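You operate a simulated robot arm through the tools that you are given. There is no shell and no other tool.

You run a simulated two-armed robot. Do the job below in one go: nothing can be reset, and whatever is moved stays where it is left.

Task
Set out for painting in the sample card's colour: open pot, jar of water, purple brush.
Fine: pot and lid on the rubber mat; fill the jar to about its line, stand it before the rack, brush in it. Set down upright: what you pick out, clear jar.
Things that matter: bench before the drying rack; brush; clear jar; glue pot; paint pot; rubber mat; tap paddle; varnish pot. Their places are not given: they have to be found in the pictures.

It is judged by the outcome, as a careful person would: the job done as asked, and still so three seconds after it is handed in. It fails if anything else is knocked over, pushed out of place, dropped, spilled or broken. A push-on lid holds only when it is set on centred and level and pressed home; a screw cap is set on level and turned clockwise until tight.

Robot
Two 7-joint arms with fingered hands on one trunk that stands fixed in place. Base frame: the origin is at the foot of the trunk, x ahead of it, y to its left, z up. Units: mm, degrees, N and s.
The left shoulder is at [57, 158, 1270], the right one opposite. With the tool pointing down near the work surface each hand reaches from about 100 to 780 mm from the base axis, measured 20 degrees to its own side. Payload 4 kg a hand.
Tool frame (each hand has its own): the origin (TCP) lies between the finger pads and is the grasp point; the fingertips stand 30 mm ahead of it; z points along the fingers, y is the line along which they close. The gripper opens to 104 mm; its body begins 35 mm behind the TCP. The gripper is a hand of 4 fingers: y runs from the thumb to the fingers, the wrist lies at [-15, -104, -178] in the tool frame, and closing takes about 1.5 s.
Orientation is that of the tool frame in the base frame, as [roll, pitch, yaw] about the fixed x, y, z axes, in that order (R = Rz(yaw) Ry(pitch) Rx(roll)). With the fingers straight down and the wrist toward the robot, the tool's x, y and z point along [0, 1, 0], [1, 0, 0] and [0, 0, -1] of the base frame.

Tools
- The arms move only by the tool send_rows. It takes "left_motion", "right_motion" or both (then of equal length, played together; a hand with none holds still); each is one flat list of numbers, 7 for each row, row after row: the finger opening in mm, from 0 to 104, then the shift along the tool's x, y, z in mm, then the turn, a rotation vector about the tool's x, y, z in degrees. In form: [grip, x, y, z, wx, wy, wz, grip, x, y, z, wx, wy, wz, ...]. A call has 1 to 20 rows; each row shifts and turns the commanded pose from where the row before left it, along the tool's axes as they then stand. Each row takes 0.2 s and may step no farther than 50 mm and 8.6 degrees from the row before; otherwise, or with a gripper value out of range, the whole call is refused. A pose out of reach is approached as far as the arm can. The call stops where the force on the tool passes 40 N (or 10 N more than at its start, if that is more) or the arm is blocked; 0.2 s more then pass. Each finger travels about 45 mm/s and halts on what it meets, pressing with about 26 N; the grip force reading is that of the motor and also rises with nothing between the fingers. The clock runs only during rows and for 0.2 s after the last one: add rows that do not move to give the fingers time. It gives the time, the measured TCP pose, the force on the tool (base axes), the opening and the grip force at its end, in the units of the frame above (readings bear some noise), with the torque about the TCP (base axes, N m) and any sound that the robot's microphone picked up.
- Cameras (640 x 400 px; columns grow to the right, rows downward): "scene" is now at [130.1, 46.4, 1440.5]; the picture's right is [0.46, -0.89, -0.01], its down [-0.46, -0.23, -0.86] and it looks along [0.76, 0.39, -0.52] (base axes); focal length 215 px, centre (320, 200). "left" rides on the left gripper at [-61, -92, -130] in its tool frame; the picture's right is [-0.81, -0.28, 0.52], its down [0.53, -0.71, 0.45] and it looks along [0.24, 0.64, 0.72] (tool axes); focal length 275 px, centre (320, 200). "right" rides on the right gripper at [61, -92, -130] in its tool frame; the picture's right is [-0.81, 0.27, -0.52], its down [-0.53, -0.71, 0.46] and it looks along [-0.24, 0.64, 0.72] (tool axes); focal length 275 px, centre (320, 200).
- capture(camera): a new picture of that camera. No time passes.
- move_column(by): moves the trunk up (or, below 0, down) by that many mm; the arms and the scene camera ride with it, the base frame stays. It gives what a move gives, with no picture.
- hand_shape(shape, hand): the hand has 4 fingers and takes this shape, open, in about a second: jaw (thumb against the fingers, like two jaws); tri (thumb and two fingers); tip (a fingertip pinch); poke (one finger out to press); point (the index stretched); flat (the hand flat); cup (the hand cupped); fist (a fist). The gripper value then closes the fingers along that shape, each until it touches; the sizes above hold for jaw. It gives what a move gives, with no picture.
- pan_tilt(pan, tilt): turns the head with the scene camera to pan (to the left, within 80 degrees either way) and tilt (down, from -29 to 69), counted from straight ahead of the robot. It gives what a move gives.
- probe_pixels(camera, pixels): for up to 12 pixels [column, row] of the newest picture of that camera ("zoom" is the newest enlarged one), the place [x, y, z] in the base frame of the surface seen there, good to about 3 mm, but the place of the scene camera against the robot may be out by one fixed shift of up to 12 mm in any direction. No time passes.
- enlarge(camera, box): a new picture of the part [left, top, right, bottom] of that camera's present view, enlarged. No time passes.
- finish_job(): hands the job in; it is judged then, once.

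Leave the grippers open and the arms clear of the work at the hand-in unless told otherwise.

The tools are called after "Call:" by a JSON object that holds its "name" and its "arguments". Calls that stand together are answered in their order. send_rows: Moves the arms, as the interface text tells. Its arguments: {"type":"object","properties":{"left_motion":{"type":"array"},"right_motion":{"type":"array"}},"required":[]} The other tools are called the same way: move_column (by) moves the trunk up or down; hand_shape (shape, hand) gives the hand a shape; pan_tilt (pan, tilt) turns the head that bears the scene camera; capture (camera) takes a picture; probe_pixels (camera, pixels) gives the place of the surface under pixels of a picture; enlarge (camera, box) takes an enlarged picture of a part of a camera's view; finish_job () hands the job in.

At the start:

```text
clock: 0.0
left_ee_pos: [395.6, 428.4, 1347.9]
left_tool_rot: [-179.9, 0.0, 90.1]
left_contact_force: [-0.5, 0.5, 0.4]
left_wrist_torque: [-0.04, -0.03, 0.01]
left_opening: 103.4
left_gripper_force: 0.1
left_shape: jaw
right_ee_pos: [450.3, 50.0, 1351.3]
right_tool_rot: [-179.9, -0.1, 89.9]
right_contact_force: [0.0, -0.4, -0.3]
right_wrist_torque: [0.01, 0.0, 0.03]
right_opening: 103.7
right_gripper_force: 0.0
right_shape: jaw
trunk travel left (down, up): [-475.0, 32.0]
head pan, tilt (commanded): [27.1, 30.5]
```

scene: 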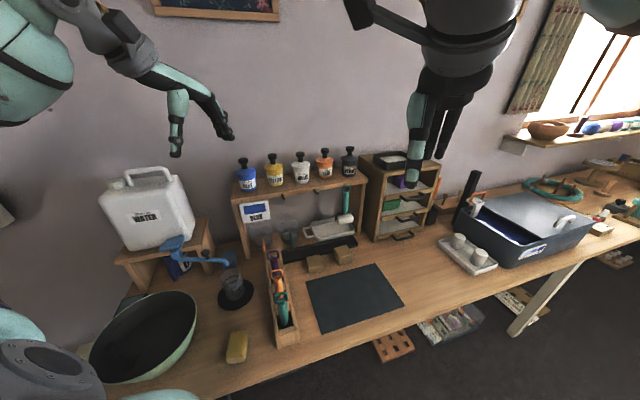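
right: 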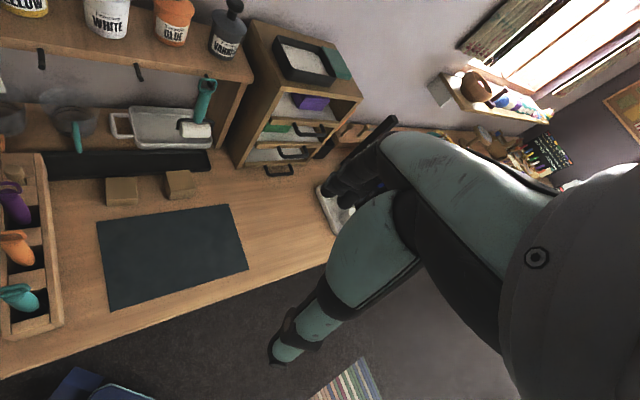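
left: 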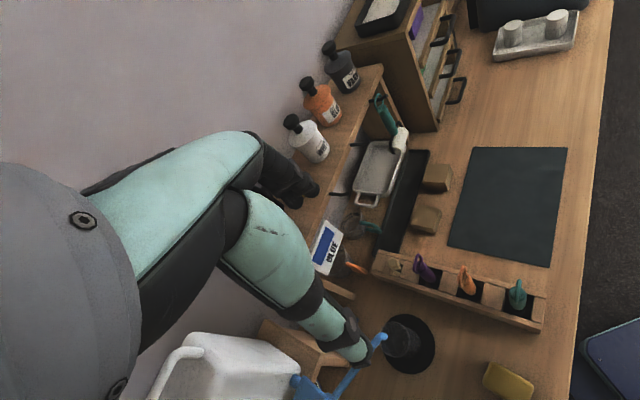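

I see a shelf with five pots, a sample card (blue) hung on the shelf, a brush rack, a water jug with blue tap, a jar under it, and a rubber mat. I'll enlarge parts of the scene to see details.

Call:
{"name": "enlarge", "arguments": {"camera": "scene", "box": [220, 140, 380, 240]}}

Call:
{"name": "enlarge", "arguments": {"camera": "scene", "box": [90, 160, 330, 360]}}

Call:
{"name": "enlarge", "arguments": {"camera": "left", "box": [280, 200, 560, 400]}}

```text
4.00 times, centred on (300, 190) of scene
```

zoom: 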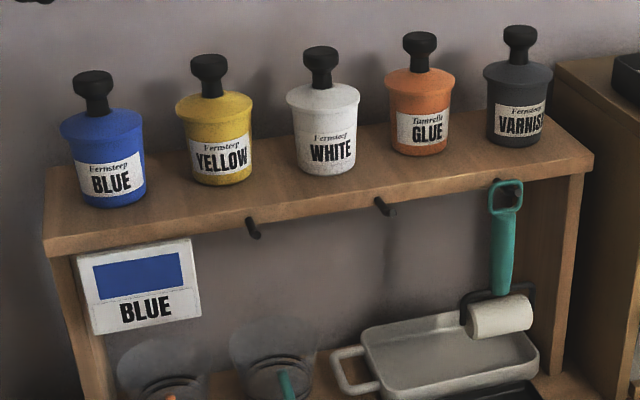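

```text
2.00 times, centred on (210, 260) of scene
```

zoom: 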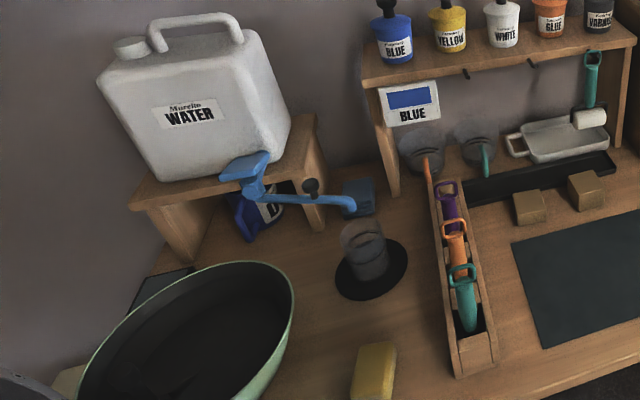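

```text
2.00 times, centred on (420, 300) of left
```

zoom: 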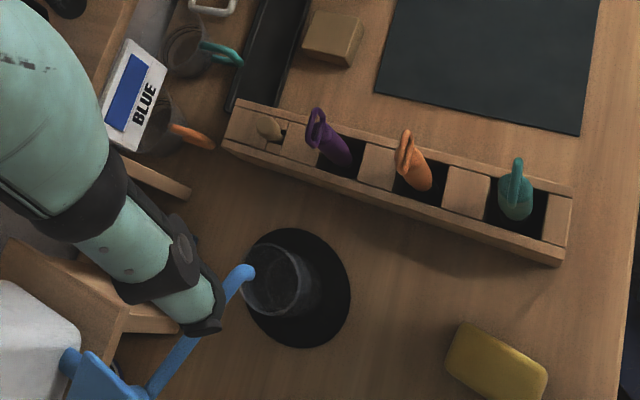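

I'll look at the tap, the jar and the far-right area in more detail, turning the head for better views.

Call:
{"name": "enlarge", "arguments": {"camera": "scene", "box": [160, 225, 260, 315]}}

Call:
{"name": "enlarge", "arguments": {"camera": "scene", "box": [340, 130, 480, 250]}}

Call:
{"name": "enlarge", "arguments": {"camera": "scene", "box": [230, 210, 370, 350]}}

Call:
{"name": "enlarge", "arguments": {"camera": "scene", "box": [420, 120, 640, 290]}}

Call:
{"name": "enlarge", "arguments": {"camera": "right", "box": [0, 0, 320, 200]}}

```text
4.44 times, centred on (210, 270) of scene
```

zoom: 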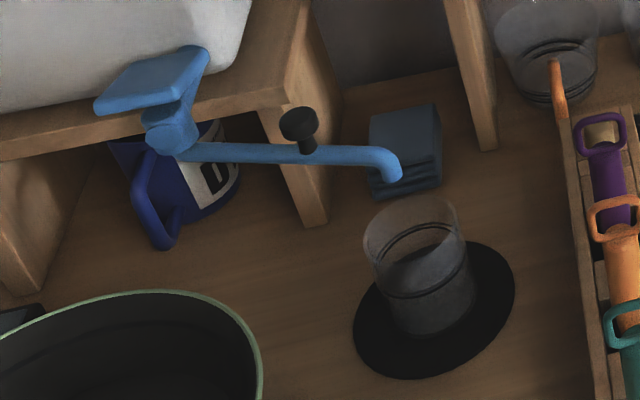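

```text
3.33 times, centred on (410, 190) of scene
```

zoom: 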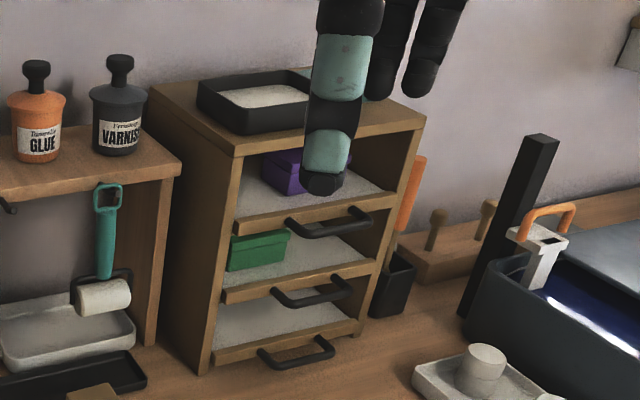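

```text
2.86 times, centred on (300, 280) of scene
```

zoom: 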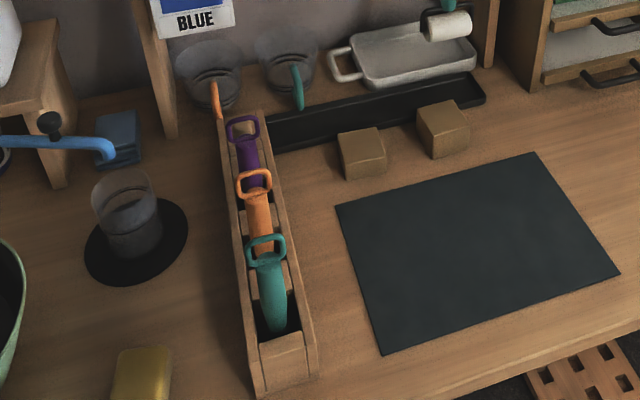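

```text
2.35 times, centred on (530, 205) of scene
```

zoom: 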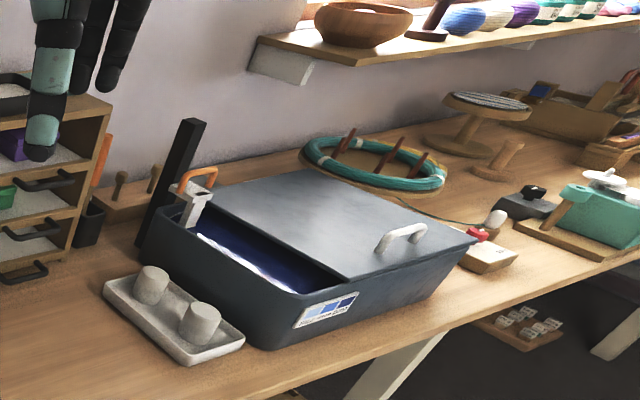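

```text
2.00 times, centred on (160, 100) of right
```

zoom: 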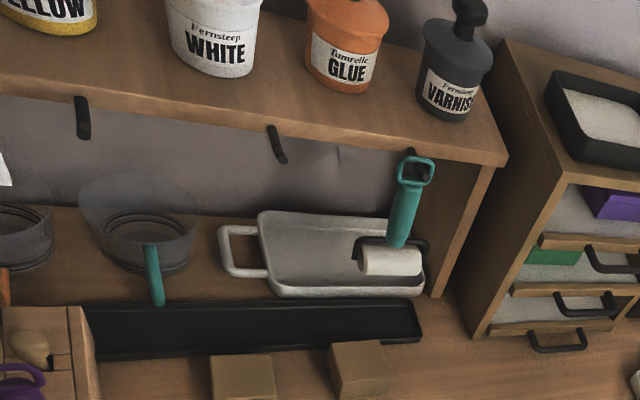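

Now I'll probe the main places in the scene picture: mat corners, jar, spout, paddle, brushes, blue pot and bench before the drying rack.

Call:
{"name": "capture", "arguments": {"camera": "scene"}}

Call:
{"name": "probe_pixels", "arguments": {"camera": "scene", "pixels": [[306, 282], [368, 265], [404, 303], [322, 331], [235, 305], [228, 262], [178, 240], [228, 263], [245, 180], [243, 160], [420, 260], [440, 290]]}}

Call:
{"name": "probe_pixels", "arguments": {"camera": "scene", "pixels": [[233, 285], [195, 256], [210, 258], [275, 262], [278, 280], [282, 300], [270, 240], [292, 335], [235, 350], [347, 175], [298, 165], [250, 212]]}}

```text
taken
```

scene: 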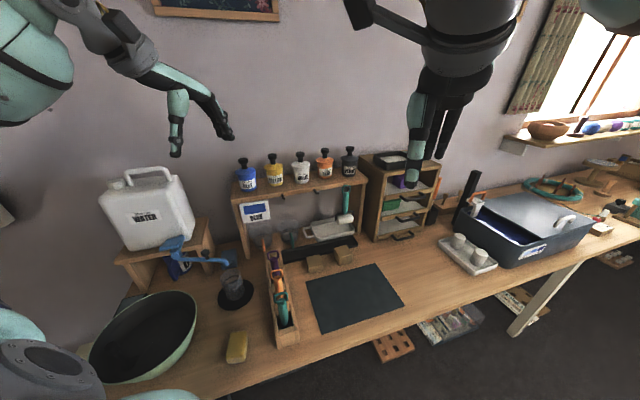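

```text
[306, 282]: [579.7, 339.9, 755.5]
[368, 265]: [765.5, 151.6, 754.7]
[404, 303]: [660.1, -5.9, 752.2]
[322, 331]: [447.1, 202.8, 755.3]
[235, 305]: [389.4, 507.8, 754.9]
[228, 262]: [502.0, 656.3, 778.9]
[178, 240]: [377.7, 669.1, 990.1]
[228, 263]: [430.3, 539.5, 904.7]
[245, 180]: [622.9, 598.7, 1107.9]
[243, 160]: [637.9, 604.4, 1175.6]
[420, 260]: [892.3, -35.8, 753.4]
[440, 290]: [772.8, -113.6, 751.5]
```

```text
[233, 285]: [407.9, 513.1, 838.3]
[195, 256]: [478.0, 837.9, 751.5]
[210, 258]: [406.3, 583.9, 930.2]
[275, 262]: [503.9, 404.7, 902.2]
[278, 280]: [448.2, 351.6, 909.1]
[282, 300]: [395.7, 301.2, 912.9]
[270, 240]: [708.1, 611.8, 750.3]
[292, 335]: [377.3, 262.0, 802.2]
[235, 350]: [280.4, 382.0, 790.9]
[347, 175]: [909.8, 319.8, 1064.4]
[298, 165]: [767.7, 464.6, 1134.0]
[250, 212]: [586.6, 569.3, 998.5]
```

I'll compare wrist camera probes with scene probes to calibrate the scene camera, probing mat corners and other features in the left and right wrist pictures.

Call:
{"name": "probe_pixels", "arguments": {"camera": "left", "pixels": [[449, 241], [475, 149], [565, 149], [550, 265], [405, 325], [402, 345], [380, 337], [352, 375], [425, 265], [518, 290], [466, 278], [318, 150]]}}

Call:
{"name": "probe_pixels", "arguments": {"camera": "right", "pixels": [[99, 225], [229, 207], [245, 268], [112, 308], [332, 205], [345, 225], [290, 172], [262, 168], [300, 150], [15, 205], [20, 250], [20, 300]]}}

Call:
{"name": "probe_pixels", "arguments": {"camera": "scene", "pixels": [[308, 283], [367, 267], [401, 302], [323, 328], [403, 238], [375, 240], [434, 225], [405, 205], [438, 242], [474, 272], [497, 264], [372, 160]]}}

```text
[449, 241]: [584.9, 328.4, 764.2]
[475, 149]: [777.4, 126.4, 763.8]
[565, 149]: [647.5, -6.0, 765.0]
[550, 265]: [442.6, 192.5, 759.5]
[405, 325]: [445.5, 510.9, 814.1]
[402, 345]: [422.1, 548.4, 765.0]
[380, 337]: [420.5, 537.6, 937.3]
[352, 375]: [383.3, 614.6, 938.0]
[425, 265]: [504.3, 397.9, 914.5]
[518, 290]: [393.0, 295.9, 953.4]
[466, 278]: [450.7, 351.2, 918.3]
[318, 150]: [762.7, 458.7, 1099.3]
```

```text
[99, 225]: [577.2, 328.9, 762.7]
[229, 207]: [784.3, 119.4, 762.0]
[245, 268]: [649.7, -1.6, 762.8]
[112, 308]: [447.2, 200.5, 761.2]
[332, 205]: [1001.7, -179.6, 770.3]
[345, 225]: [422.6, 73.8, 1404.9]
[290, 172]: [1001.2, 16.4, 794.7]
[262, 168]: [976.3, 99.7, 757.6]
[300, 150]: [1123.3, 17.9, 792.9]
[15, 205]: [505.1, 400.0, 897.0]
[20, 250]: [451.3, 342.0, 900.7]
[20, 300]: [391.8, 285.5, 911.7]
```

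```text
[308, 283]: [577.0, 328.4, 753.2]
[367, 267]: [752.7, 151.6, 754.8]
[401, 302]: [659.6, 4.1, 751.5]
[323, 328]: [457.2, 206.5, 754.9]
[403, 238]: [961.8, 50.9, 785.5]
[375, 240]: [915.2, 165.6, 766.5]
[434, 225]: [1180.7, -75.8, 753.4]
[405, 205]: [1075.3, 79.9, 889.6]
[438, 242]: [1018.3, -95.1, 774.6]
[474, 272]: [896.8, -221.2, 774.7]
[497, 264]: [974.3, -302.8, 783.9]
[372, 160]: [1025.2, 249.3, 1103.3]
```

The wrist cameras read the mat at z≈763 while the scene camera reads ≈754, so the scene camera is about 9 mm low. I'll turn the head left for a closer look at the tap and jar, and enlarge.

Call:
{"name": "pan_tilt", "arguments": {"pan": 50, "tilt": 35}}

Call:
{"name": "capture", "arguments": {"camera": "scene"}}

```text
clock: 0.9
left_ee_pos: [380.3, 427.8, 1355.1]
left_tool_rot: [179.2, 0.0, 90.0]
left_contact_force: [1.0, -0.2, -0.4]
left_wrist_torque: [0.04, -0.02, -0.05]
left_opening: 104.1
left_gripper_force: 0.1
left_shape: jaw
right_ee_pos: [433.5, 51.1, 1356.8]
right_tool_rot: [179.4, 0.0, 89.9]
right_contact_force: [0.0, -0.9, -0.9]
right_wrist_torque: [0.01, -0.03, 0.0]
right_opening: 104.3
right_gripper_force: 0.0
right_shape: jaw
trunk travel left (down, up): [-475.0, 32.0]
head pan, tilt (commanded): [50.0, 35.0]
```

```text
taken
```

scene: 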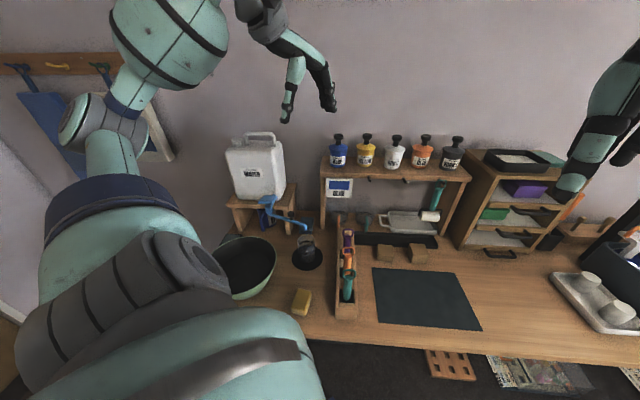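

The arms settled a little. I'll enlarge the tap and jar region around (290,235).

Call:
{"name": "enlarge", "arguments": {"camera": "scene", "box": [250, 190, 330, 240]}}

Call:
{"name": "enlarge", "arguments": {"camera": "scene", "box": [275, 220, 339, 280]}}

Call:
{"name": "enlarge", "arguments": {"camera": "scene", "box": [330, 205, 400, 255]}}

Call:
{"name": "enlarge", "arguments": {"camera": "scene", "box": [310, 125, 390, 190]}}

```text
8.00 times, centred on (290, 215) of scene
```

zoom: 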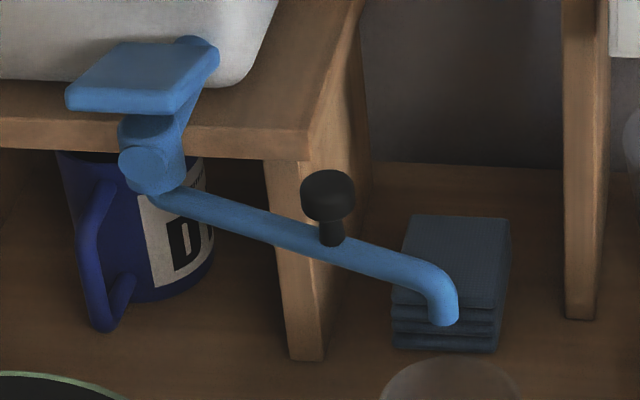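

```text
6.67 times, centred on (307, 250) of scene
```

zoom: 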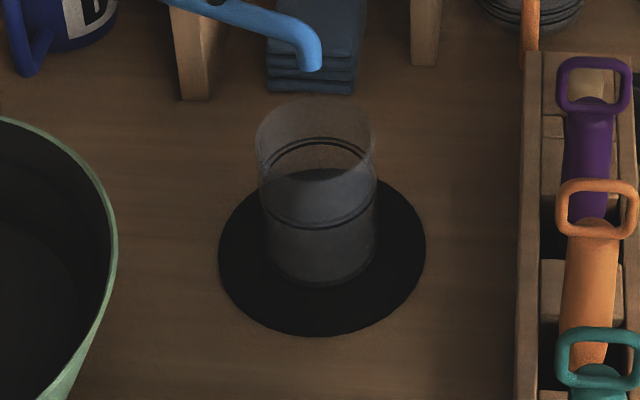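

```text
8.00 times, centred on (365, 230) of scene
```

zoom: 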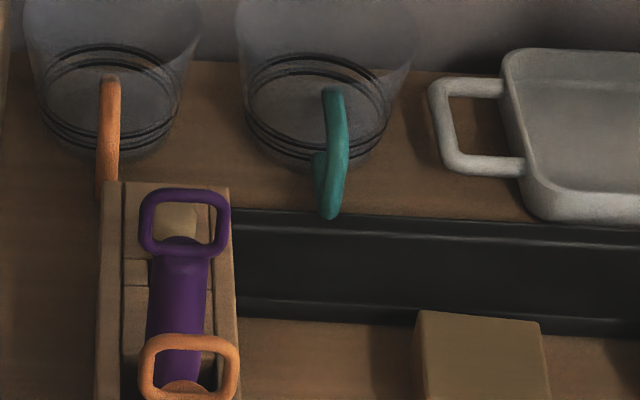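

```text
6.15 times, centred on (350, 158) of scene
```

zoom: 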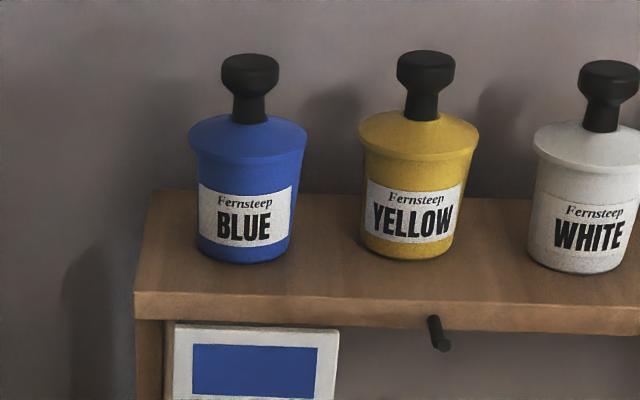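

Probing the blue pot in the present zoom (knob top, lid edge, body edges, base), then I'll zoom again to the jar and probe.

Call:
{"name": "probe_pixels", "arguments": {"camera": "zoom", "pixels": [[250, 58], [250, 75], [248, 108], [192, 140], [248, 150], [304, 140], [205, 225], [245, 225], [288, 225], [245, 260], [245, 285], [400, 225]]}}

Call:
{"name": "enlarge", "arguments": {"camera": "scene", "box": [275, 220, 339, 280]}}

Call:
{"name": "probe_pixels", "arguments": {"camera": "zoom", "pixels": [[312, 70], [258, 130], [374, 130], [318, 195], [318, 230], [318, 260], [318, 284], [268, 250], [374, 250], [320, 330], [320, 300], [225, 250]]}}

Call:
{"name": "probe_pixels", "arguments": {"camera": "zoom", "pixels": [[422, 245], [590, 65], [585, 115], [595, 210], [585, 330], [545, 80], [525, 300], [318, 142], [318, 110], [318, 172], [318, 216], [318, 224]]}}

```text
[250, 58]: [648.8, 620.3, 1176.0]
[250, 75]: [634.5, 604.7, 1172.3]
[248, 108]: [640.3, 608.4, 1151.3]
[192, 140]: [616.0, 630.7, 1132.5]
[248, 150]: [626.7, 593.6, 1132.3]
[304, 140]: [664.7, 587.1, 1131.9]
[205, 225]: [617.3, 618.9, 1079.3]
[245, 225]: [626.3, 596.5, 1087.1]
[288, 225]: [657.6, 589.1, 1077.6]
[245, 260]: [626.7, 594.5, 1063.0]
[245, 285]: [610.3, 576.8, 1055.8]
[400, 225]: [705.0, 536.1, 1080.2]
```

```text
6.67 times, centred on (307, 250) of scene
```

zoom: 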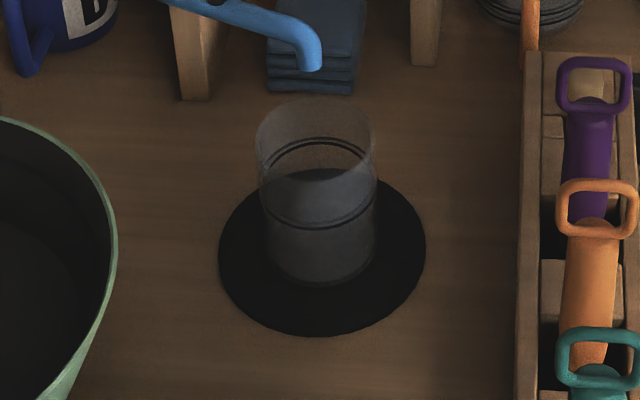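

```text
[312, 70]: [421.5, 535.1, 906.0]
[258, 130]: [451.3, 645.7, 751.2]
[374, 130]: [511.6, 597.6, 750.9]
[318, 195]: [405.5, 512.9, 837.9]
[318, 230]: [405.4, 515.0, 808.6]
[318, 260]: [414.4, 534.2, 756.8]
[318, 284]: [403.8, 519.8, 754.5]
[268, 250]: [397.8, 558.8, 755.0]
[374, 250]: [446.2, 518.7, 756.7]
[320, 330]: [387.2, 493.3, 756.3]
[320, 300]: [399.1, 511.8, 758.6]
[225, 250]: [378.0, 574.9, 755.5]
```

```text
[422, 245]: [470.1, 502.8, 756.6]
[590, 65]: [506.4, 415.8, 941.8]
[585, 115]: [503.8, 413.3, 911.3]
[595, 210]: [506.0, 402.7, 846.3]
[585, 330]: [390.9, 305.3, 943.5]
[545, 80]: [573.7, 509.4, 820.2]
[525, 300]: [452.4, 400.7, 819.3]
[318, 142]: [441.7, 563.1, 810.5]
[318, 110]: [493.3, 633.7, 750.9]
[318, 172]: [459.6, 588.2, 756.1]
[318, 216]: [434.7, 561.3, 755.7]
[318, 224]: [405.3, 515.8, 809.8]
```

The jar's ring line is about 55 mm above the bench, jar diameter is about 60 mm, and the spout end is right above the jar. Next I'll zoom to the tap paddle and jug and probe them.

Call:
{"name": "enlarge", "arguments": {"camera": "scene", "box": [250, 190, 330, 240]}}

Call:
{"name": "probe_pixels", "arguments": {"camera": "zoom", "pixels": [[70, 92], [125, 45], [212, 48], [175, 105], [140, 75], [190, 60], [120, 105], [150, 160], [200, 210], [325, 180], [330, 235], [440, 318]]}}

Call:
{"name": "probe_pixels", "arguments": {"camera": "zoom", "pixels": [[60, 40], [240, 60], [30, 60], [290, 140], [20, 140], [420, 270], [450, 240], [100, 80], [160, 50], [190, 40], [185, 85], [310, 350]]}}

Call:
{"name": "enlarge", "arguments": {"camera": "left", "box": [240, 260, 480, 400]}}

```text
8.00 times, centred on (290, 215) of scene
```

zoom: 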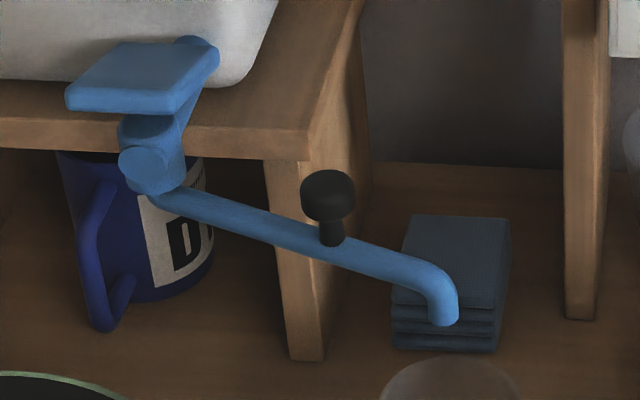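

```text
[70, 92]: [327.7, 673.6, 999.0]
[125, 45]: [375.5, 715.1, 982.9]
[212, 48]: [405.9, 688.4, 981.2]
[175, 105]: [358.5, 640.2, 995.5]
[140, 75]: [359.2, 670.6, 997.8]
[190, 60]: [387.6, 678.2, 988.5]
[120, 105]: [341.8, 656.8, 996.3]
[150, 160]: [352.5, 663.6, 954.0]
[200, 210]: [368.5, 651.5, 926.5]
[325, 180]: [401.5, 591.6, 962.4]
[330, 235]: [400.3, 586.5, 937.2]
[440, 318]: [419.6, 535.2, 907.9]
```

```text
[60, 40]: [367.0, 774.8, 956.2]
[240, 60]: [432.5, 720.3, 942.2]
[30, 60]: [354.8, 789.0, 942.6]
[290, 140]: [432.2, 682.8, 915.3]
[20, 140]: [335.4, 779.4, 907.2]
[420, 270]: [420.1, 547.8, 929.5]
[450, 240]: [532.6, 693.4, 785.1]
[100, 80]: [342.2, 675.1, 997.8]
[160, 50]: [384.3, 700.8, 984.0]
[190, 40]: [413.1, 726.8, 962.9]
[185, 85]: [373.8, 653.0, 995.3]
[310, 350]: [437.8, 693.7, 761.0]
```

```text
2.67 times, centred on (360, 330) of left
```

zoom: 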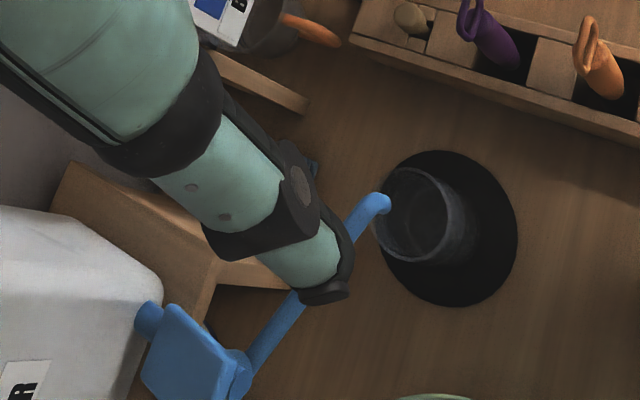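

The paddle plate spans about (328–406, 640–715) at z≈1006 true, front edge facing the bench front. I'll close the left hand and move it above the paddle's front, keeping it high first. Start with two still rows to close the fingers and read the settled pose.

Call:
{"name": "send_rows", "arguments": {"left_motion": [60, 0, 0, 0, 0, 0, 0, 20, 0, 0, 0, 0, 0, 0, 0, 0, 0, 0, 0, 0, 0]}}

```text
clock: 1.7
left_ee_pos: [380.4, 427.2, 1353.6]
left_tool_rot: [179.3, -0.1, 90.1]
left_contact_force: [-0.9, 0.3, -0.6]
left_wrist_torque: [0.01, 0.0, -0.01]
left_opening: 36.8
left_gripper_force: 0.0
left_shape: jaw
right_ee_pos: [433.7, 49.8, 1357.3]
right_tool_rot: [179.2, 0.0, 90.0]
right_contact_force: [1.1, -0.2, 0.8]
right_wrist_torque: [0.03, 0.02, 0.04]
right_opening: 104.1
right_gripper_force: 0.0
right_shape: jaw
trunk travel left (down, up): [-475.0, 32.0]
head pan, tilt (commanded): [50.0, 35.0]
```

Moving the left hand to above the paddle, about (355, 668, 1160), then turning it 45° so the wrist points to the bench front.

Call:
{"name": "send_rows", "arguments": {"left_motion": [0, 40, -4, 32, 0, 0, 0, 0, 40, -4, 32, 0, 0, 0, 0, 40, -4, 32, 0, 0, 0, 0, 40, -4, 32, 0, 0, 0, 0, 40, -4, 32, 0, 0, 0, 0, 40, -4, 32, 0, 0, 0, 0, 0, 0, 0, 0, 0, -7.5, 0, 0, 0, 0, 0, 0, -7.5, 0, 0, 0, 0, 0, 0, -7.5, 0, 0, 0, 0, 0, 0, -7.5, 0, 0, 0, 0, 0, 0, -7.5, 0, 0, 0, 0, 0, 0, -7.5, 0, 0, 0, 0, 0, 0, 0]}}

Call:
{"name": "capture", "arguments": {"camera": "scene"}}

Call:
{"name": "capture", "arguments": {"camera": "left"}}

```text
refused: row 1 steps farther than a row can; nothing moved
```

```text
taken
```

scene: 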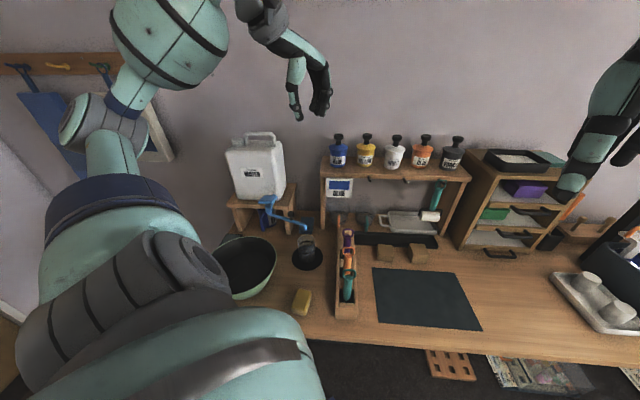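

```text
taken
```

left: 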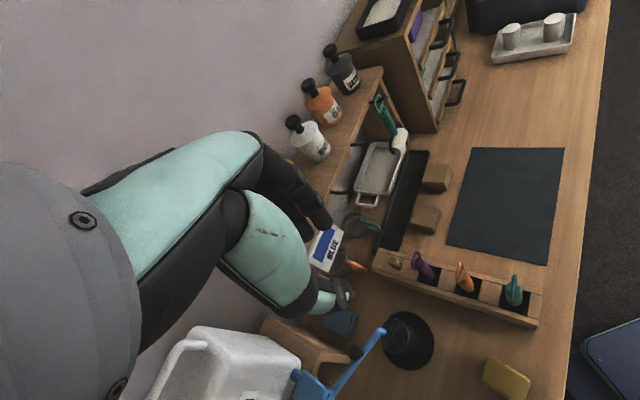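

The step was slightly over 50 mm; I'll use seven smaller steps.

Call:
{"name": "send_rows", "arguments": {"left_motion": [0, 34.4, -3.6, 27.7, 0, 0, 0, 0, 34.4, -3.6, 27.7, 0, 0, 0, 0, 34.4, -3.6, 27.7, 0, 0, 0, 0, 34.4, -3.6, 27.7, 0, 0, 0, 0, 34.4, -3.6, 27.7, 0, 0, 0, 0, 34.4, -3.6, 27.7, 0, 0, 0, 0, 34.4, -3.6, 27.7, 0, 0, 0, 0, 0, 0, 0, 0, 0, -7.5, 0, 0, 0, 0, 0, 0, -7.5, 0, 0, 0, 0, 0, 0, -7.5, 0, 0, 0, 0, 0, 0, -7.5, 0, 0, 0, 0, 0, 0, -7.5, 0, 0, 0, 0, 0, 0, -7.5, 0, 0, 0, 0, 0, 0, 0]}}

Call:
{"name": "capture", "arguments": {"camera": "scene"}}

Call:
{"name": "capture", "arguments": {"camera": "left"}}

```text
clock: 4.7
left_ee_pos: [356.8, 670.1, 1159.2]
left_tool_rot: [179.4, 0.4, 135.2]
left_contact_force: [0.0, 0.2, 0.1]
left_wrist_torque: [0.0, 0.03, -0.01]
left_opening: 0.1
left_gripper_force: 25.9
left_shape: jaw
right_ee_pos: [435.4, 49.9, 1356.1]
right_tool_rot: [179.3, 0.0, 89.9]
right_contact_force: [0.0, -0.6, 0.0]
right_wrist_torque: [0.02, 0.0, 0.0]
right_opening: 104.0
right_gripper_force: 0.1
right_shape: jaw
trunk travel left (down, up): [-475.0, 32.0]
head pan, tilt (commanded): [50.0, 35.0]
```

```text
taken
```

scene: 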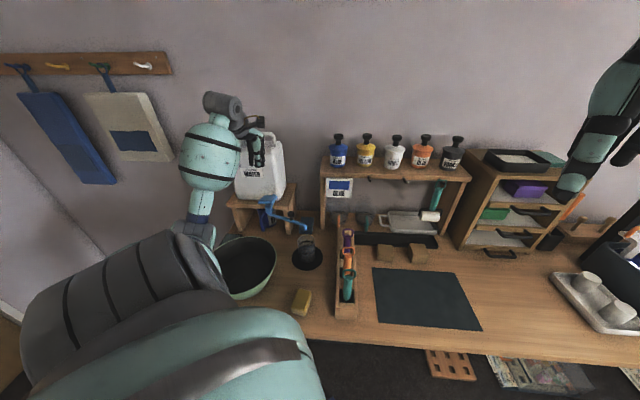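

```text
taken
```

left: 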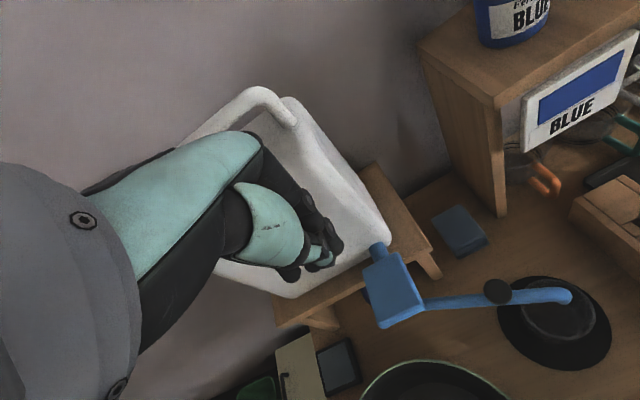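

The hand is where commanded. I'll probe the paddle, spout and jar in the left wrist picture for accurate positions.

Call:
{"name": "probe_pixels", "arguments": {"camera": "left", "pixels": [[370, 264], [398, 254], [420, 305], [382, 324], [395, 285], [384, 308], [410, 300], [497, 290], [562, 298], [568, 345], [545, 300], [600, 325]]}}

Call:
{"name": "enlarge", "arguments": {"camera": "left", "box": [340, 230, 640, 400]}}

```text
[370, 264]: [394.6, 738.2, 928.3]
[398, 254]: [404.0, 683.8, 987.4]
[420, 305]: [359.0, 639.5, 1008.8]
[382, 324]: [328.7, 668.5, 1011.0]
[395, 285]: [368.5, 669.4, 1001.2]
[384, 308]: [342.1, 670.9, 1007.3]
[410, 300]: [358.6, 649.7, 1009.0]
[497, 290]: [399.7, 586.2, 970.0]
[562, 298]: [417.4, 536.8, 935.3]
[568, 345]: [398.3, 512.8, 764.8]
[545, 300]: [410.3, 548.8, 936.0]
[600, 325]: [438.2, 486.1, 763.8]
```

```text
2.13 times, centred on (490, 315) of left
```

zoom: 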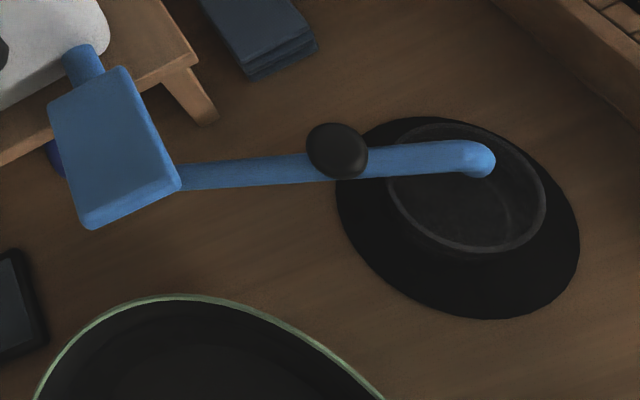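

The scene camera differs by about (0, −2, +10). I'll lower the closed fingers straight down above the paddle front: first to about 20 mm above it.

Call:
{"name": "send_rows", "arguments": {"left_motion": [0, 0, -5, 35, 0, 0, 0, 0, 0, 0, 35, 0, 0, 0, 0, 0, 0, 30, 0, 0, 0, 0, 0, 0, 0, 0, 0, 0]}}

Call:
{"name": "capture", "arguments": {"camera": "left"}}

Call:
{"name": "enlarge", "arguments": {"camera": "scene", "box": [230, 160, 340, 280]}}

```text
clock: 5.7
left_ee_pos: [353.2, 666.8, 1060.0]
left_tool_rot: [179.4, 0.4, 135.0]
left_contact_force: [-0.5, 0.2, 0.4]
left_wrist_torque: [-0.03, 0.01, -0.01]
left_opening: 0.0
left_gripper_force: 25.9
left_shape: jaw
right_ee_pos: [433.8, 50.8, 1356.0]
right_tool_rot: [179.4, 0.0, 89.9]
right_contact_force: [0.2, -0.2, -0.3]
right_wrist_torque: [0.02, 0.01, 0.0]
right_opening: 103.8
right_gripper_force: 0.0
right_shape: jaw
trunk travel left (down, up): [-475.0, 32.0]
head pan, tilt (commanded): [50.0, 35.0]
```

```text
taken
```

left: 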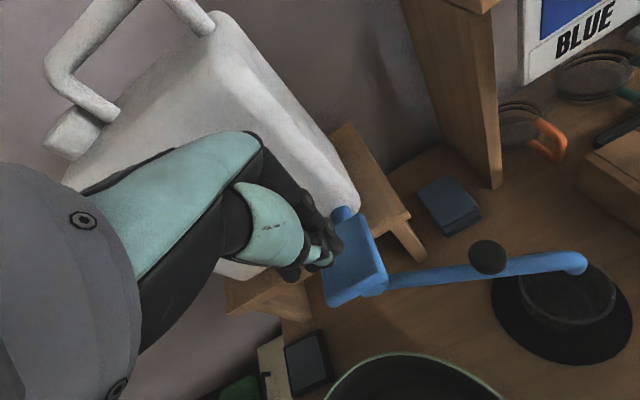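

```text
3.33 times, centred on (285, 220) of scene
```

zoom: 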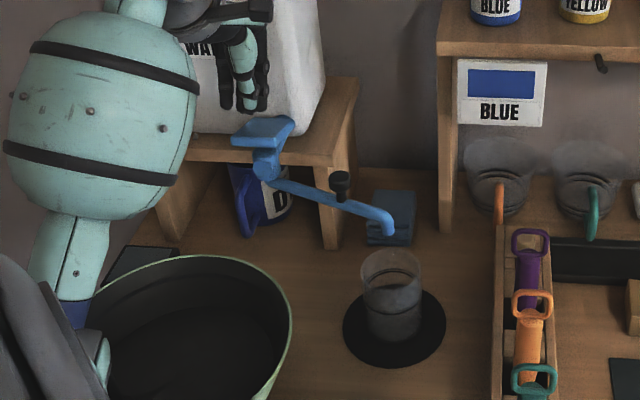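

Fingers hover over the paddle. I'll check the elbow's height against the bowl before pressing.

Call:
{"name": "probe_pixels", "arguments": {"camera": "zoom", "pixels": [[75, 240], [95, 370], [75, 310], [30, 300], [100, 150], [195, 260], [287, 310], [110, 280], [245, 100], [265, 100], [225, 100], [270, 125]]}}

```text
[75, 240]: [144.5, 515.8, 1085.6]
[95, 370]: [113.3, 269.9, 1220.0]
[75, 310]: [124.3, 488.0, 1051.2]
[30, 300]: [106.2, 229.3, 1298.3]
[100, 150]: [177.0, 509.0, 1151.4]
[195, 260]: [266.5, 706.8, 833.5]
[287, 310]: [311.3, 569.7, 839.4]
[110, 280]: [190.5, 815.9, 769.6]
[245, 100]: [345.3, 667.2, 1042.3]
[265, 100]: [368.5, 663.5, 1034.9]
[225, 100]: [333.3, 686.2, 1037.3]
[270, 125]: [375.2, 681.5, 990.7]
```

The elbow is well above the bowl. Now lowering onto the paddle in small steps.

Call:
{"name": "send_rows", "arguments": {"left_motion": [0, 0, 0, 10, 0, 0, 0, 0, 0, 0, 8, 0, 0, 0, 0, 0, 0, 5, 0, 0, 0]}}

Call:
{"name": "enlarge", "arguments": {"camera": "scene", "box": [250, 180, 330, 270]}}

```text
clock: 6.5
left_ee_pos: [356.0, 666.8, 1035.7]
left_tool_rot: [179.6, 0.4, 135.1]
left_contact_force: [-0.1, 0.2, -0.2]
left_wrist_torque: [0.03, 0.05, -0.01]
left_opening: 0.4
left_gripper_force: 26.1
left_shape: jaw
right_ee_pos: [434.7, 50.4, 1357.7]
right_tool_rot: [179.3, 0.1, 89.9]
right_contact_force: [0.0, -0.3, 0.8]
right_wrist_torque: [0.0, -0.01, 0.01]
right_opening: 103.9
right_gripper_force: 0.1
right_shape: jaw
trunk travel left (down, up): [-475.0, 32.0]
head pan, tilt (commanded): [50.0, 35.0]
```

```text
4.44 times, centred on (290, 225) of scene
```

zoom: 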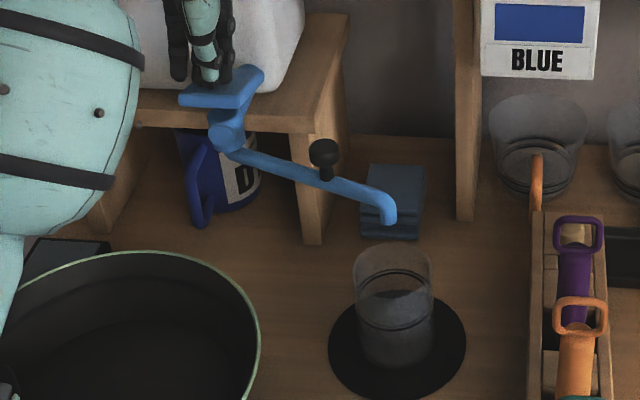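

Almost touching. I'll go down 6 mm more, in small steps, and check force and flow.

Call:
{"name": "send_rows", "arguments": {"left_motion": [0, 0, 0, 4, 0, 0, 0, 0, 0, 0, 3, 0, 0, 0]}}

Call:
{"name": "enlarge", "arguments": {"camera": "scene", "box": [250, 180, 330, 270]}}

```text
clock: 7.1
left_ee_pos: [355.0, 666.3, 1029.5]
left_tool_rot: [179.5, 0.3, 135.1]
left_contact_force: [1.0, 0.4, 1.2]
left_wrist_torque: [0.06, 0.05, 0.02]
left_opening: 0.1
left_gripper_force: 26.4
left_shape: jaw
right_ee_pos: [435.1, 50.0, 1356.7]
right_tool_rot: [179.2, 0.0, 89.9]
right_contact_force: [-0.4, -0.1, -0.1]
right_wrist_torque: [0.02, -0.01, 0.04]
right_opening: 104.2
right_gripper_force: 0.0
right_shape: jaw
trunk travel left (down, up): [-475.0, 32.0]
head pan, tilt (commanded): [50.0, 35.0]
```

```text
4.44 times, centred on (290, 225) of scene
```

zoom: 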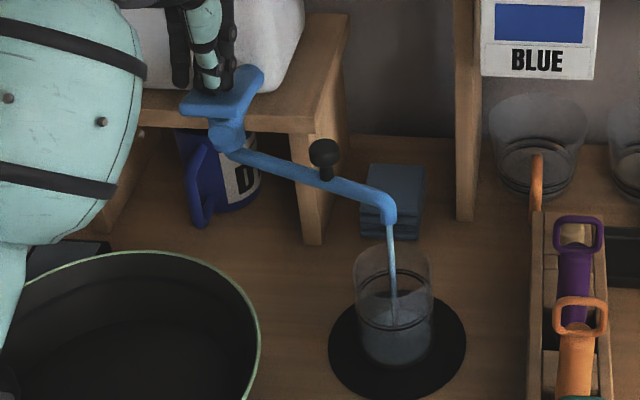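

Water is streaming into the jar. I'll hold for a short while and watch the level.

Call:
{"name": "send_rows", "arguments": {"left_motion": [0, 0, 0, 0, 0, 0, 0, 0, 0, 0, 0, 0, 0, 0, 0, 0, 0, 0, 0, 0, 0]}}

Call:
{"name": "enlarge", "arguments": {"camera": "scene", "box": [285, 225, 325, 270]}}

Call:
{"name": "enlarge", "arguments": {"camera": "left", "box": [460, 220, 640, 380]}}

```text
clock: 7.9
left_ee_pos: [354.8, 665.9, 1029.1]
left_tool_rot: [179.4, 0.5, 135.1]
left_contact_force: [0.2, 0.0, 1.0]
left_wrist_torque: [0.0, 0.0, -0.01]
left_opening: 0.0
left_gripper_force: 25.7
left_shape: jaw
right_ee_pos: [434.7, 50.8, 1356.1]
right_tool_rot: [179.4, 0.0, 89.9]
right_contact_force: [-0.6, 0.5, 0.3]
right_wrist_torque: [-0.01, 0.0, 0.03]
right_opening: 104.1
right_gripper_force: 0.1
right_shape: jaw
trunk travel left (down, up): [-475.0, 32.0]
head pan, tilt (commanded): [50.0, 35.0]
```

```text
8.89 times, centred on (305, 248) of scene
```

zoom: 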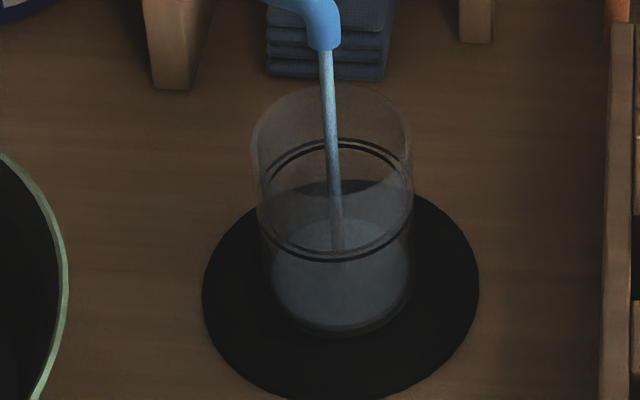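

```text
2.50 times, centred on (550, 300) of left
```

zoom: 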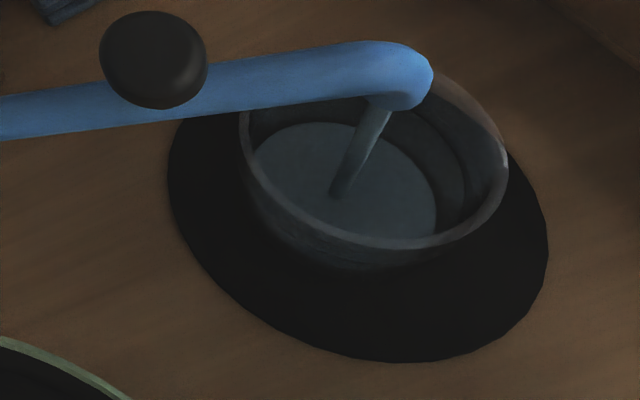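

Water has begun to rise. I'll probe the water surface height in the left zoom, and the ring line.

Call:
{"name": "probe_pixels", "arguments": {"camera": "zoom", "pixels": [[300, 180], [400, 220], [340, 210], [460, 190], [470, 165], [500, 165], [250, 170], [390, 243], [475, 200]]}}

```text
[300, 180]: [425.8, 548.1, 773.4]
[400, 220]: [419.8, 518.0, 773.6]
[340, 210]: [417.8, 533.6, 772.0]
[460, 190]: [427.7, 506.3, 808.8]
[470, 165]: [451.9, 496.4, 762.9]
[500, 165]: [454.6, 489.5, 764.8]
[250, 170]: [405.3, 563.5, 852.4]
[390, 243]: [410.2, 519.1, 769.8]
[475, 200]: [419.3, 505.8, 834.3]
```

The water surface is at z≈773; the line is at about 820. I'll hold 2 s more and measure the rate.

Call:
{"name": "send_rows", "arguments": {"left_motion": [0, 0, 0, 0, 0, 0, 0, 0, 0, 0, 0, 0, 0, 0, 0, 0, 0, 0, 0, 0, 0, 0, 0, 0, 0, 0, 0, 0, 0, 0, 0, 0, 0, 0, 0, 0, 0, 0, 0, 0, 0, 0, 0, 0, 0, 0, 0, 0, 0, 0, 0, 0, 0, 0, 0, 0]}}

Call:
{"name": "enlarge", "arguments": {"camera": "scene", "box": [285, 225, 325, 270]}}

Call:
{"name": "enlarge", "arguments": {"camera": "left", "box": [460, 220, 640, 380]}}

Call:
{"name": "probe_pixels", "arguments": {"camera": "zoom", "pixels": [[300, 180], [400, 220], [330, 210], [290, 160], [310, 140]]}}

```text
clock: 9.7
left_ee_pos: [354.3, 666.8, 1028.6]
left_tool_rot: [179.5, 0.5, 135.1]
left_contact_force: [-0.3, 0.0, 0.5]
left_wrist_torque: [0.04, -0.01, 0.03]
left_opening: 0.2
left_gripper_force: 26.6
left_shape: jaw
right_ee_pos: [434.2, 50.4, 1355.5]
right_tool_rot: [179.3, 0.0, 89.9]
right_contact_force: [-0.3, -0.1, -0.2]
right_wrist_torque: [-0.01, -0.01, 0.01]
right_opening: 104.0
right_gripper_force: 0.0
right_shape: jaw
trunk travel left (down, up): [-475.0, 32.0]
head pan, tilt (commanded): [50.0, 35.0]
```

```text
8.89 times, centred on (305, 248) of scene
```

zoom: 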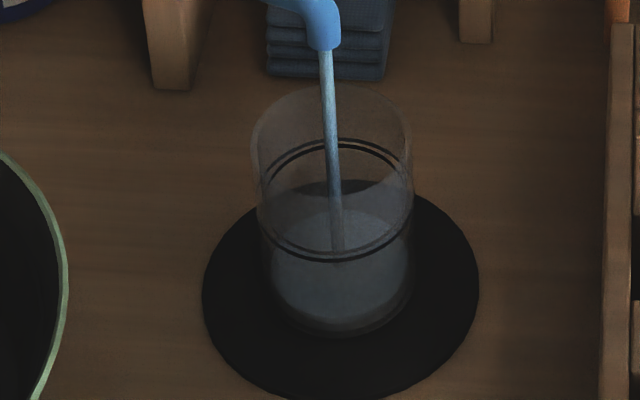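

```text
2.50 times, centred on (550, 300) of left
```

zoom: 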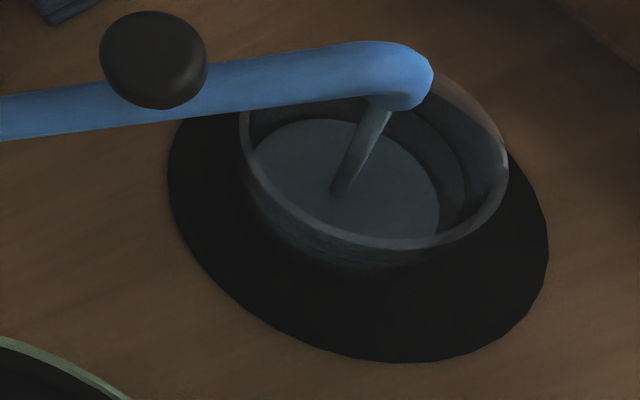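

```text
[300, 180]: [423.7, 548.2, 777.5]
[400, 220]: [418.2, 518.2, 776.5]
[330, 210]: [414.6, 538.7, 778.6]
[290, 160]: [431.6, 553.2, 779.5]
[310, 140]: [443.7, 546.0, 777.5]
```

The level rises about 2.5 mm/s. I'll hold on for 4 s at a time.

Call:
{"name": "send_rows", "arguments": {"left_motion": [0, 0, 0, 0, 0, 0, 0, 0, 0, 0, 0, 0, 0, 0, 0, 0, 0, 0, 0, 0, 0, 0, 0, 0, 0, 0, 0, 0, 0, 0, 0, 0, 0, 0, 0, 0, 0, 0, 0, 0, 0, 0, 0, 0, 0, 0, 0, 0, 0, 0, 0, 0, 0, 0, 0, 0, 0, 0, 0, 0, 0, 0, 0, 0, 0, 0, 0, 0, 0, 0, 0, 0, 0, 0, 0, 0, 0, 0, 0, 0, 0, 0, 0, 0, 0, 0, 0, 0, 0, 0, 0, 0, 0, 0, 0, 0, 0, 0, 0, 0, 0, 0, 0, 0, 0, 0, 0, 0, 0, 0, 0, 0, 0, 0, 0, 0, 0, 0, 0, 0, 0, 0, 0, 0, 0, 0, 0, 0, 0, 0, 0, 0, 0, 0, 0, 0, 0, 0, 0, 0]}}

Call:
{"name": "enlarge", "arguments": {"camera": "left", "box": [460, 220, 640, 380]}}

Call:
{"name": "probe_pixels", "arguments": {"camera": "zoom", "pixels": [[300, 180], [400, 220], [330, 210], [290, 160], [310, 140]]}}

```text
clock: 13.9
left_ee_pos: [356.4, 666.1, 1028.7]
left_tool_rot: [179.5, 0.5, 135.1]
left_contact_force: [1.3, -0.1, 1.3]
left_wrist_torque: [0.03, -0.01, 0.06]
left_opening: 0.0
left_gripper_force: 25.9
left_shape: jaw
right_ee_pos: [435.0, 49.6, 1356.7]
right_tool_rot: [179.4, 0.1, 89.8]
right_contact_force: [-0.1, 0.2, -0.4]
right_wrist_torque: [-0.03, 0.01, 0.03]
right_opening: 103.9
right_gripper_force: 0.1
right_shape: jaw
trunk travel left (down, up): [-475.0, 32.0]
head pan, tilt (commanded): [50.0, 35.0]
```

```text
2.50 times, centred on (550, 300) of left
```

zoom: 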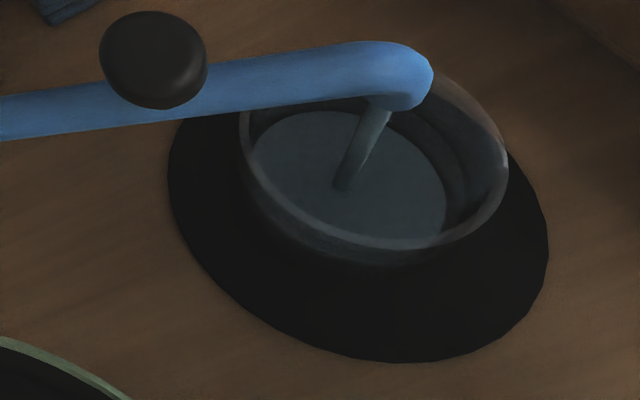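

```text
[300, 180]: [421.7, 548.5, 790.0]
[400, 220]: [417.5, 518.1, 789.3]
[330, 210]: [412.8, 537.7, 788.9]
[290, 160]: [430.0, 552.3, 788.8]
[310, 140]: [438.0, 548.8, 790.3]
```

Level at 789.5. Another 4 s hold.

Call:
{"name": "send_rows", "arguments": {"left_motion": [0, 0, 0, 0, 0, 0, 0, 0, 0, 0, 0, 0, 0, 0, 0, 0, 0, 0, 0, 0, 0, 0, 0, 0, 0, 0, 0, 0, 0, 0, 0, 0, 0, 0, 0, 0, 0, 0, 0, 0, 0, 0, 0, 0, 0, 0, 0, 0, 0, 0, 0, 0, 0, 0, 0, 0, 0, 0, 0, 0, 0, 0, 0, 0, 0, 0, 0, 0, 0, 0, 0, 0, 0, 0, 0, 0, 0, 0, 0, 0, 0, 0, 0, 0, 0, 0, 0, 0, 0, 0, 0, 0, 0, 0, 0, 0, 0, 0, 0, 0, 0, 0, 0, 0, 0, 0, 0, 0, 0, 0, 0, 0, 0, 0, 0, 0, 0, 0, 0, 0, 0, 0, 0, 0, 0, 0, 0, 0, 0, 0, 0, 0, 0, 0, 0, 0, 0, 0, 0, 0]}}

Call:
{"name": "enlarge", "arguments": {"camera": "scene", "box": [285, 225, 325, 270]}}

Call:
{"name": "enlarge", "arguments": {"camera": "left", "box": [460, 220, 640, 380]}}

Call:
{"name": "probe_pixels", "arguments": {"camera": "zoom", "pixels": [[300, 180], [400, 220], [330, 210], [290, 160], [310, 140]]}}

```text
clock: 18.1
left_ee_pos: [354.3, 666.8, 1029.6]
left_tool_rot: [179.5, 0.4, 135.1]
left_contact_force: [-0.1, -0.6, 2.2]
left_wrist_torque: [0.01, 0.0, 0.05]
left_opening: 0.0
left_gripper_force: 25.8
left_shape: jaw
right_ee_pos: [434.4, 50.4, 1356.5]
right_tool_rot: [179.3, 0.1, 89.9]
right_contact_force: [-0.3, 0.4, 0.2]
right_wrist_torque: [0.0, -0.01, -0.02]
right_opening: 103.9
right_gripper_force: 0.1
right_shape: jaw
trunk travel left (down, up): [-475.0, 32.0]
head pan, tilt (commanded): [50.0, 35.0]
```

```text
8.89 times, centred on (305, 248) of scene
```

zoom: 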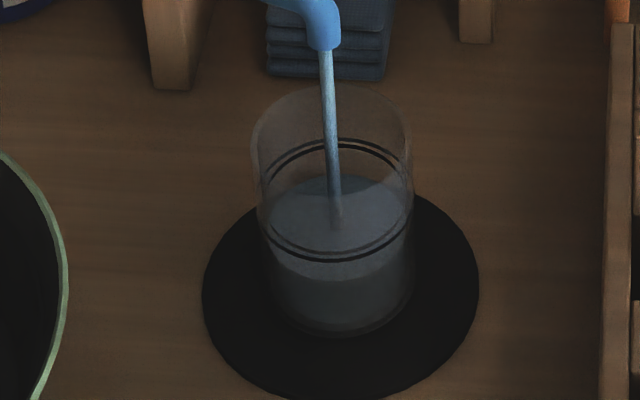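

```text
2.50 times, centred on (550, 300) of left
```

zoom: 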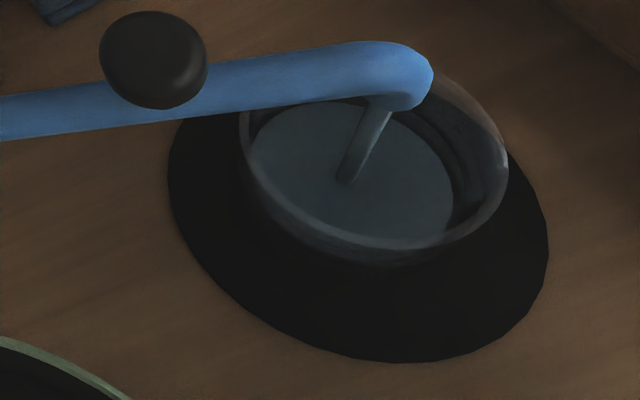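

```text
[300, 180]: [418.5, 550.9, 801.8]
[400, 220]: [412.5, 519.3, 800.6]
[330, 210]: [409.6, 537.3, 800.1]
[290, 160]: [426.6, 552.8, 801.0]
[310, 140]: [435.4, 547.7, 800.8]
```

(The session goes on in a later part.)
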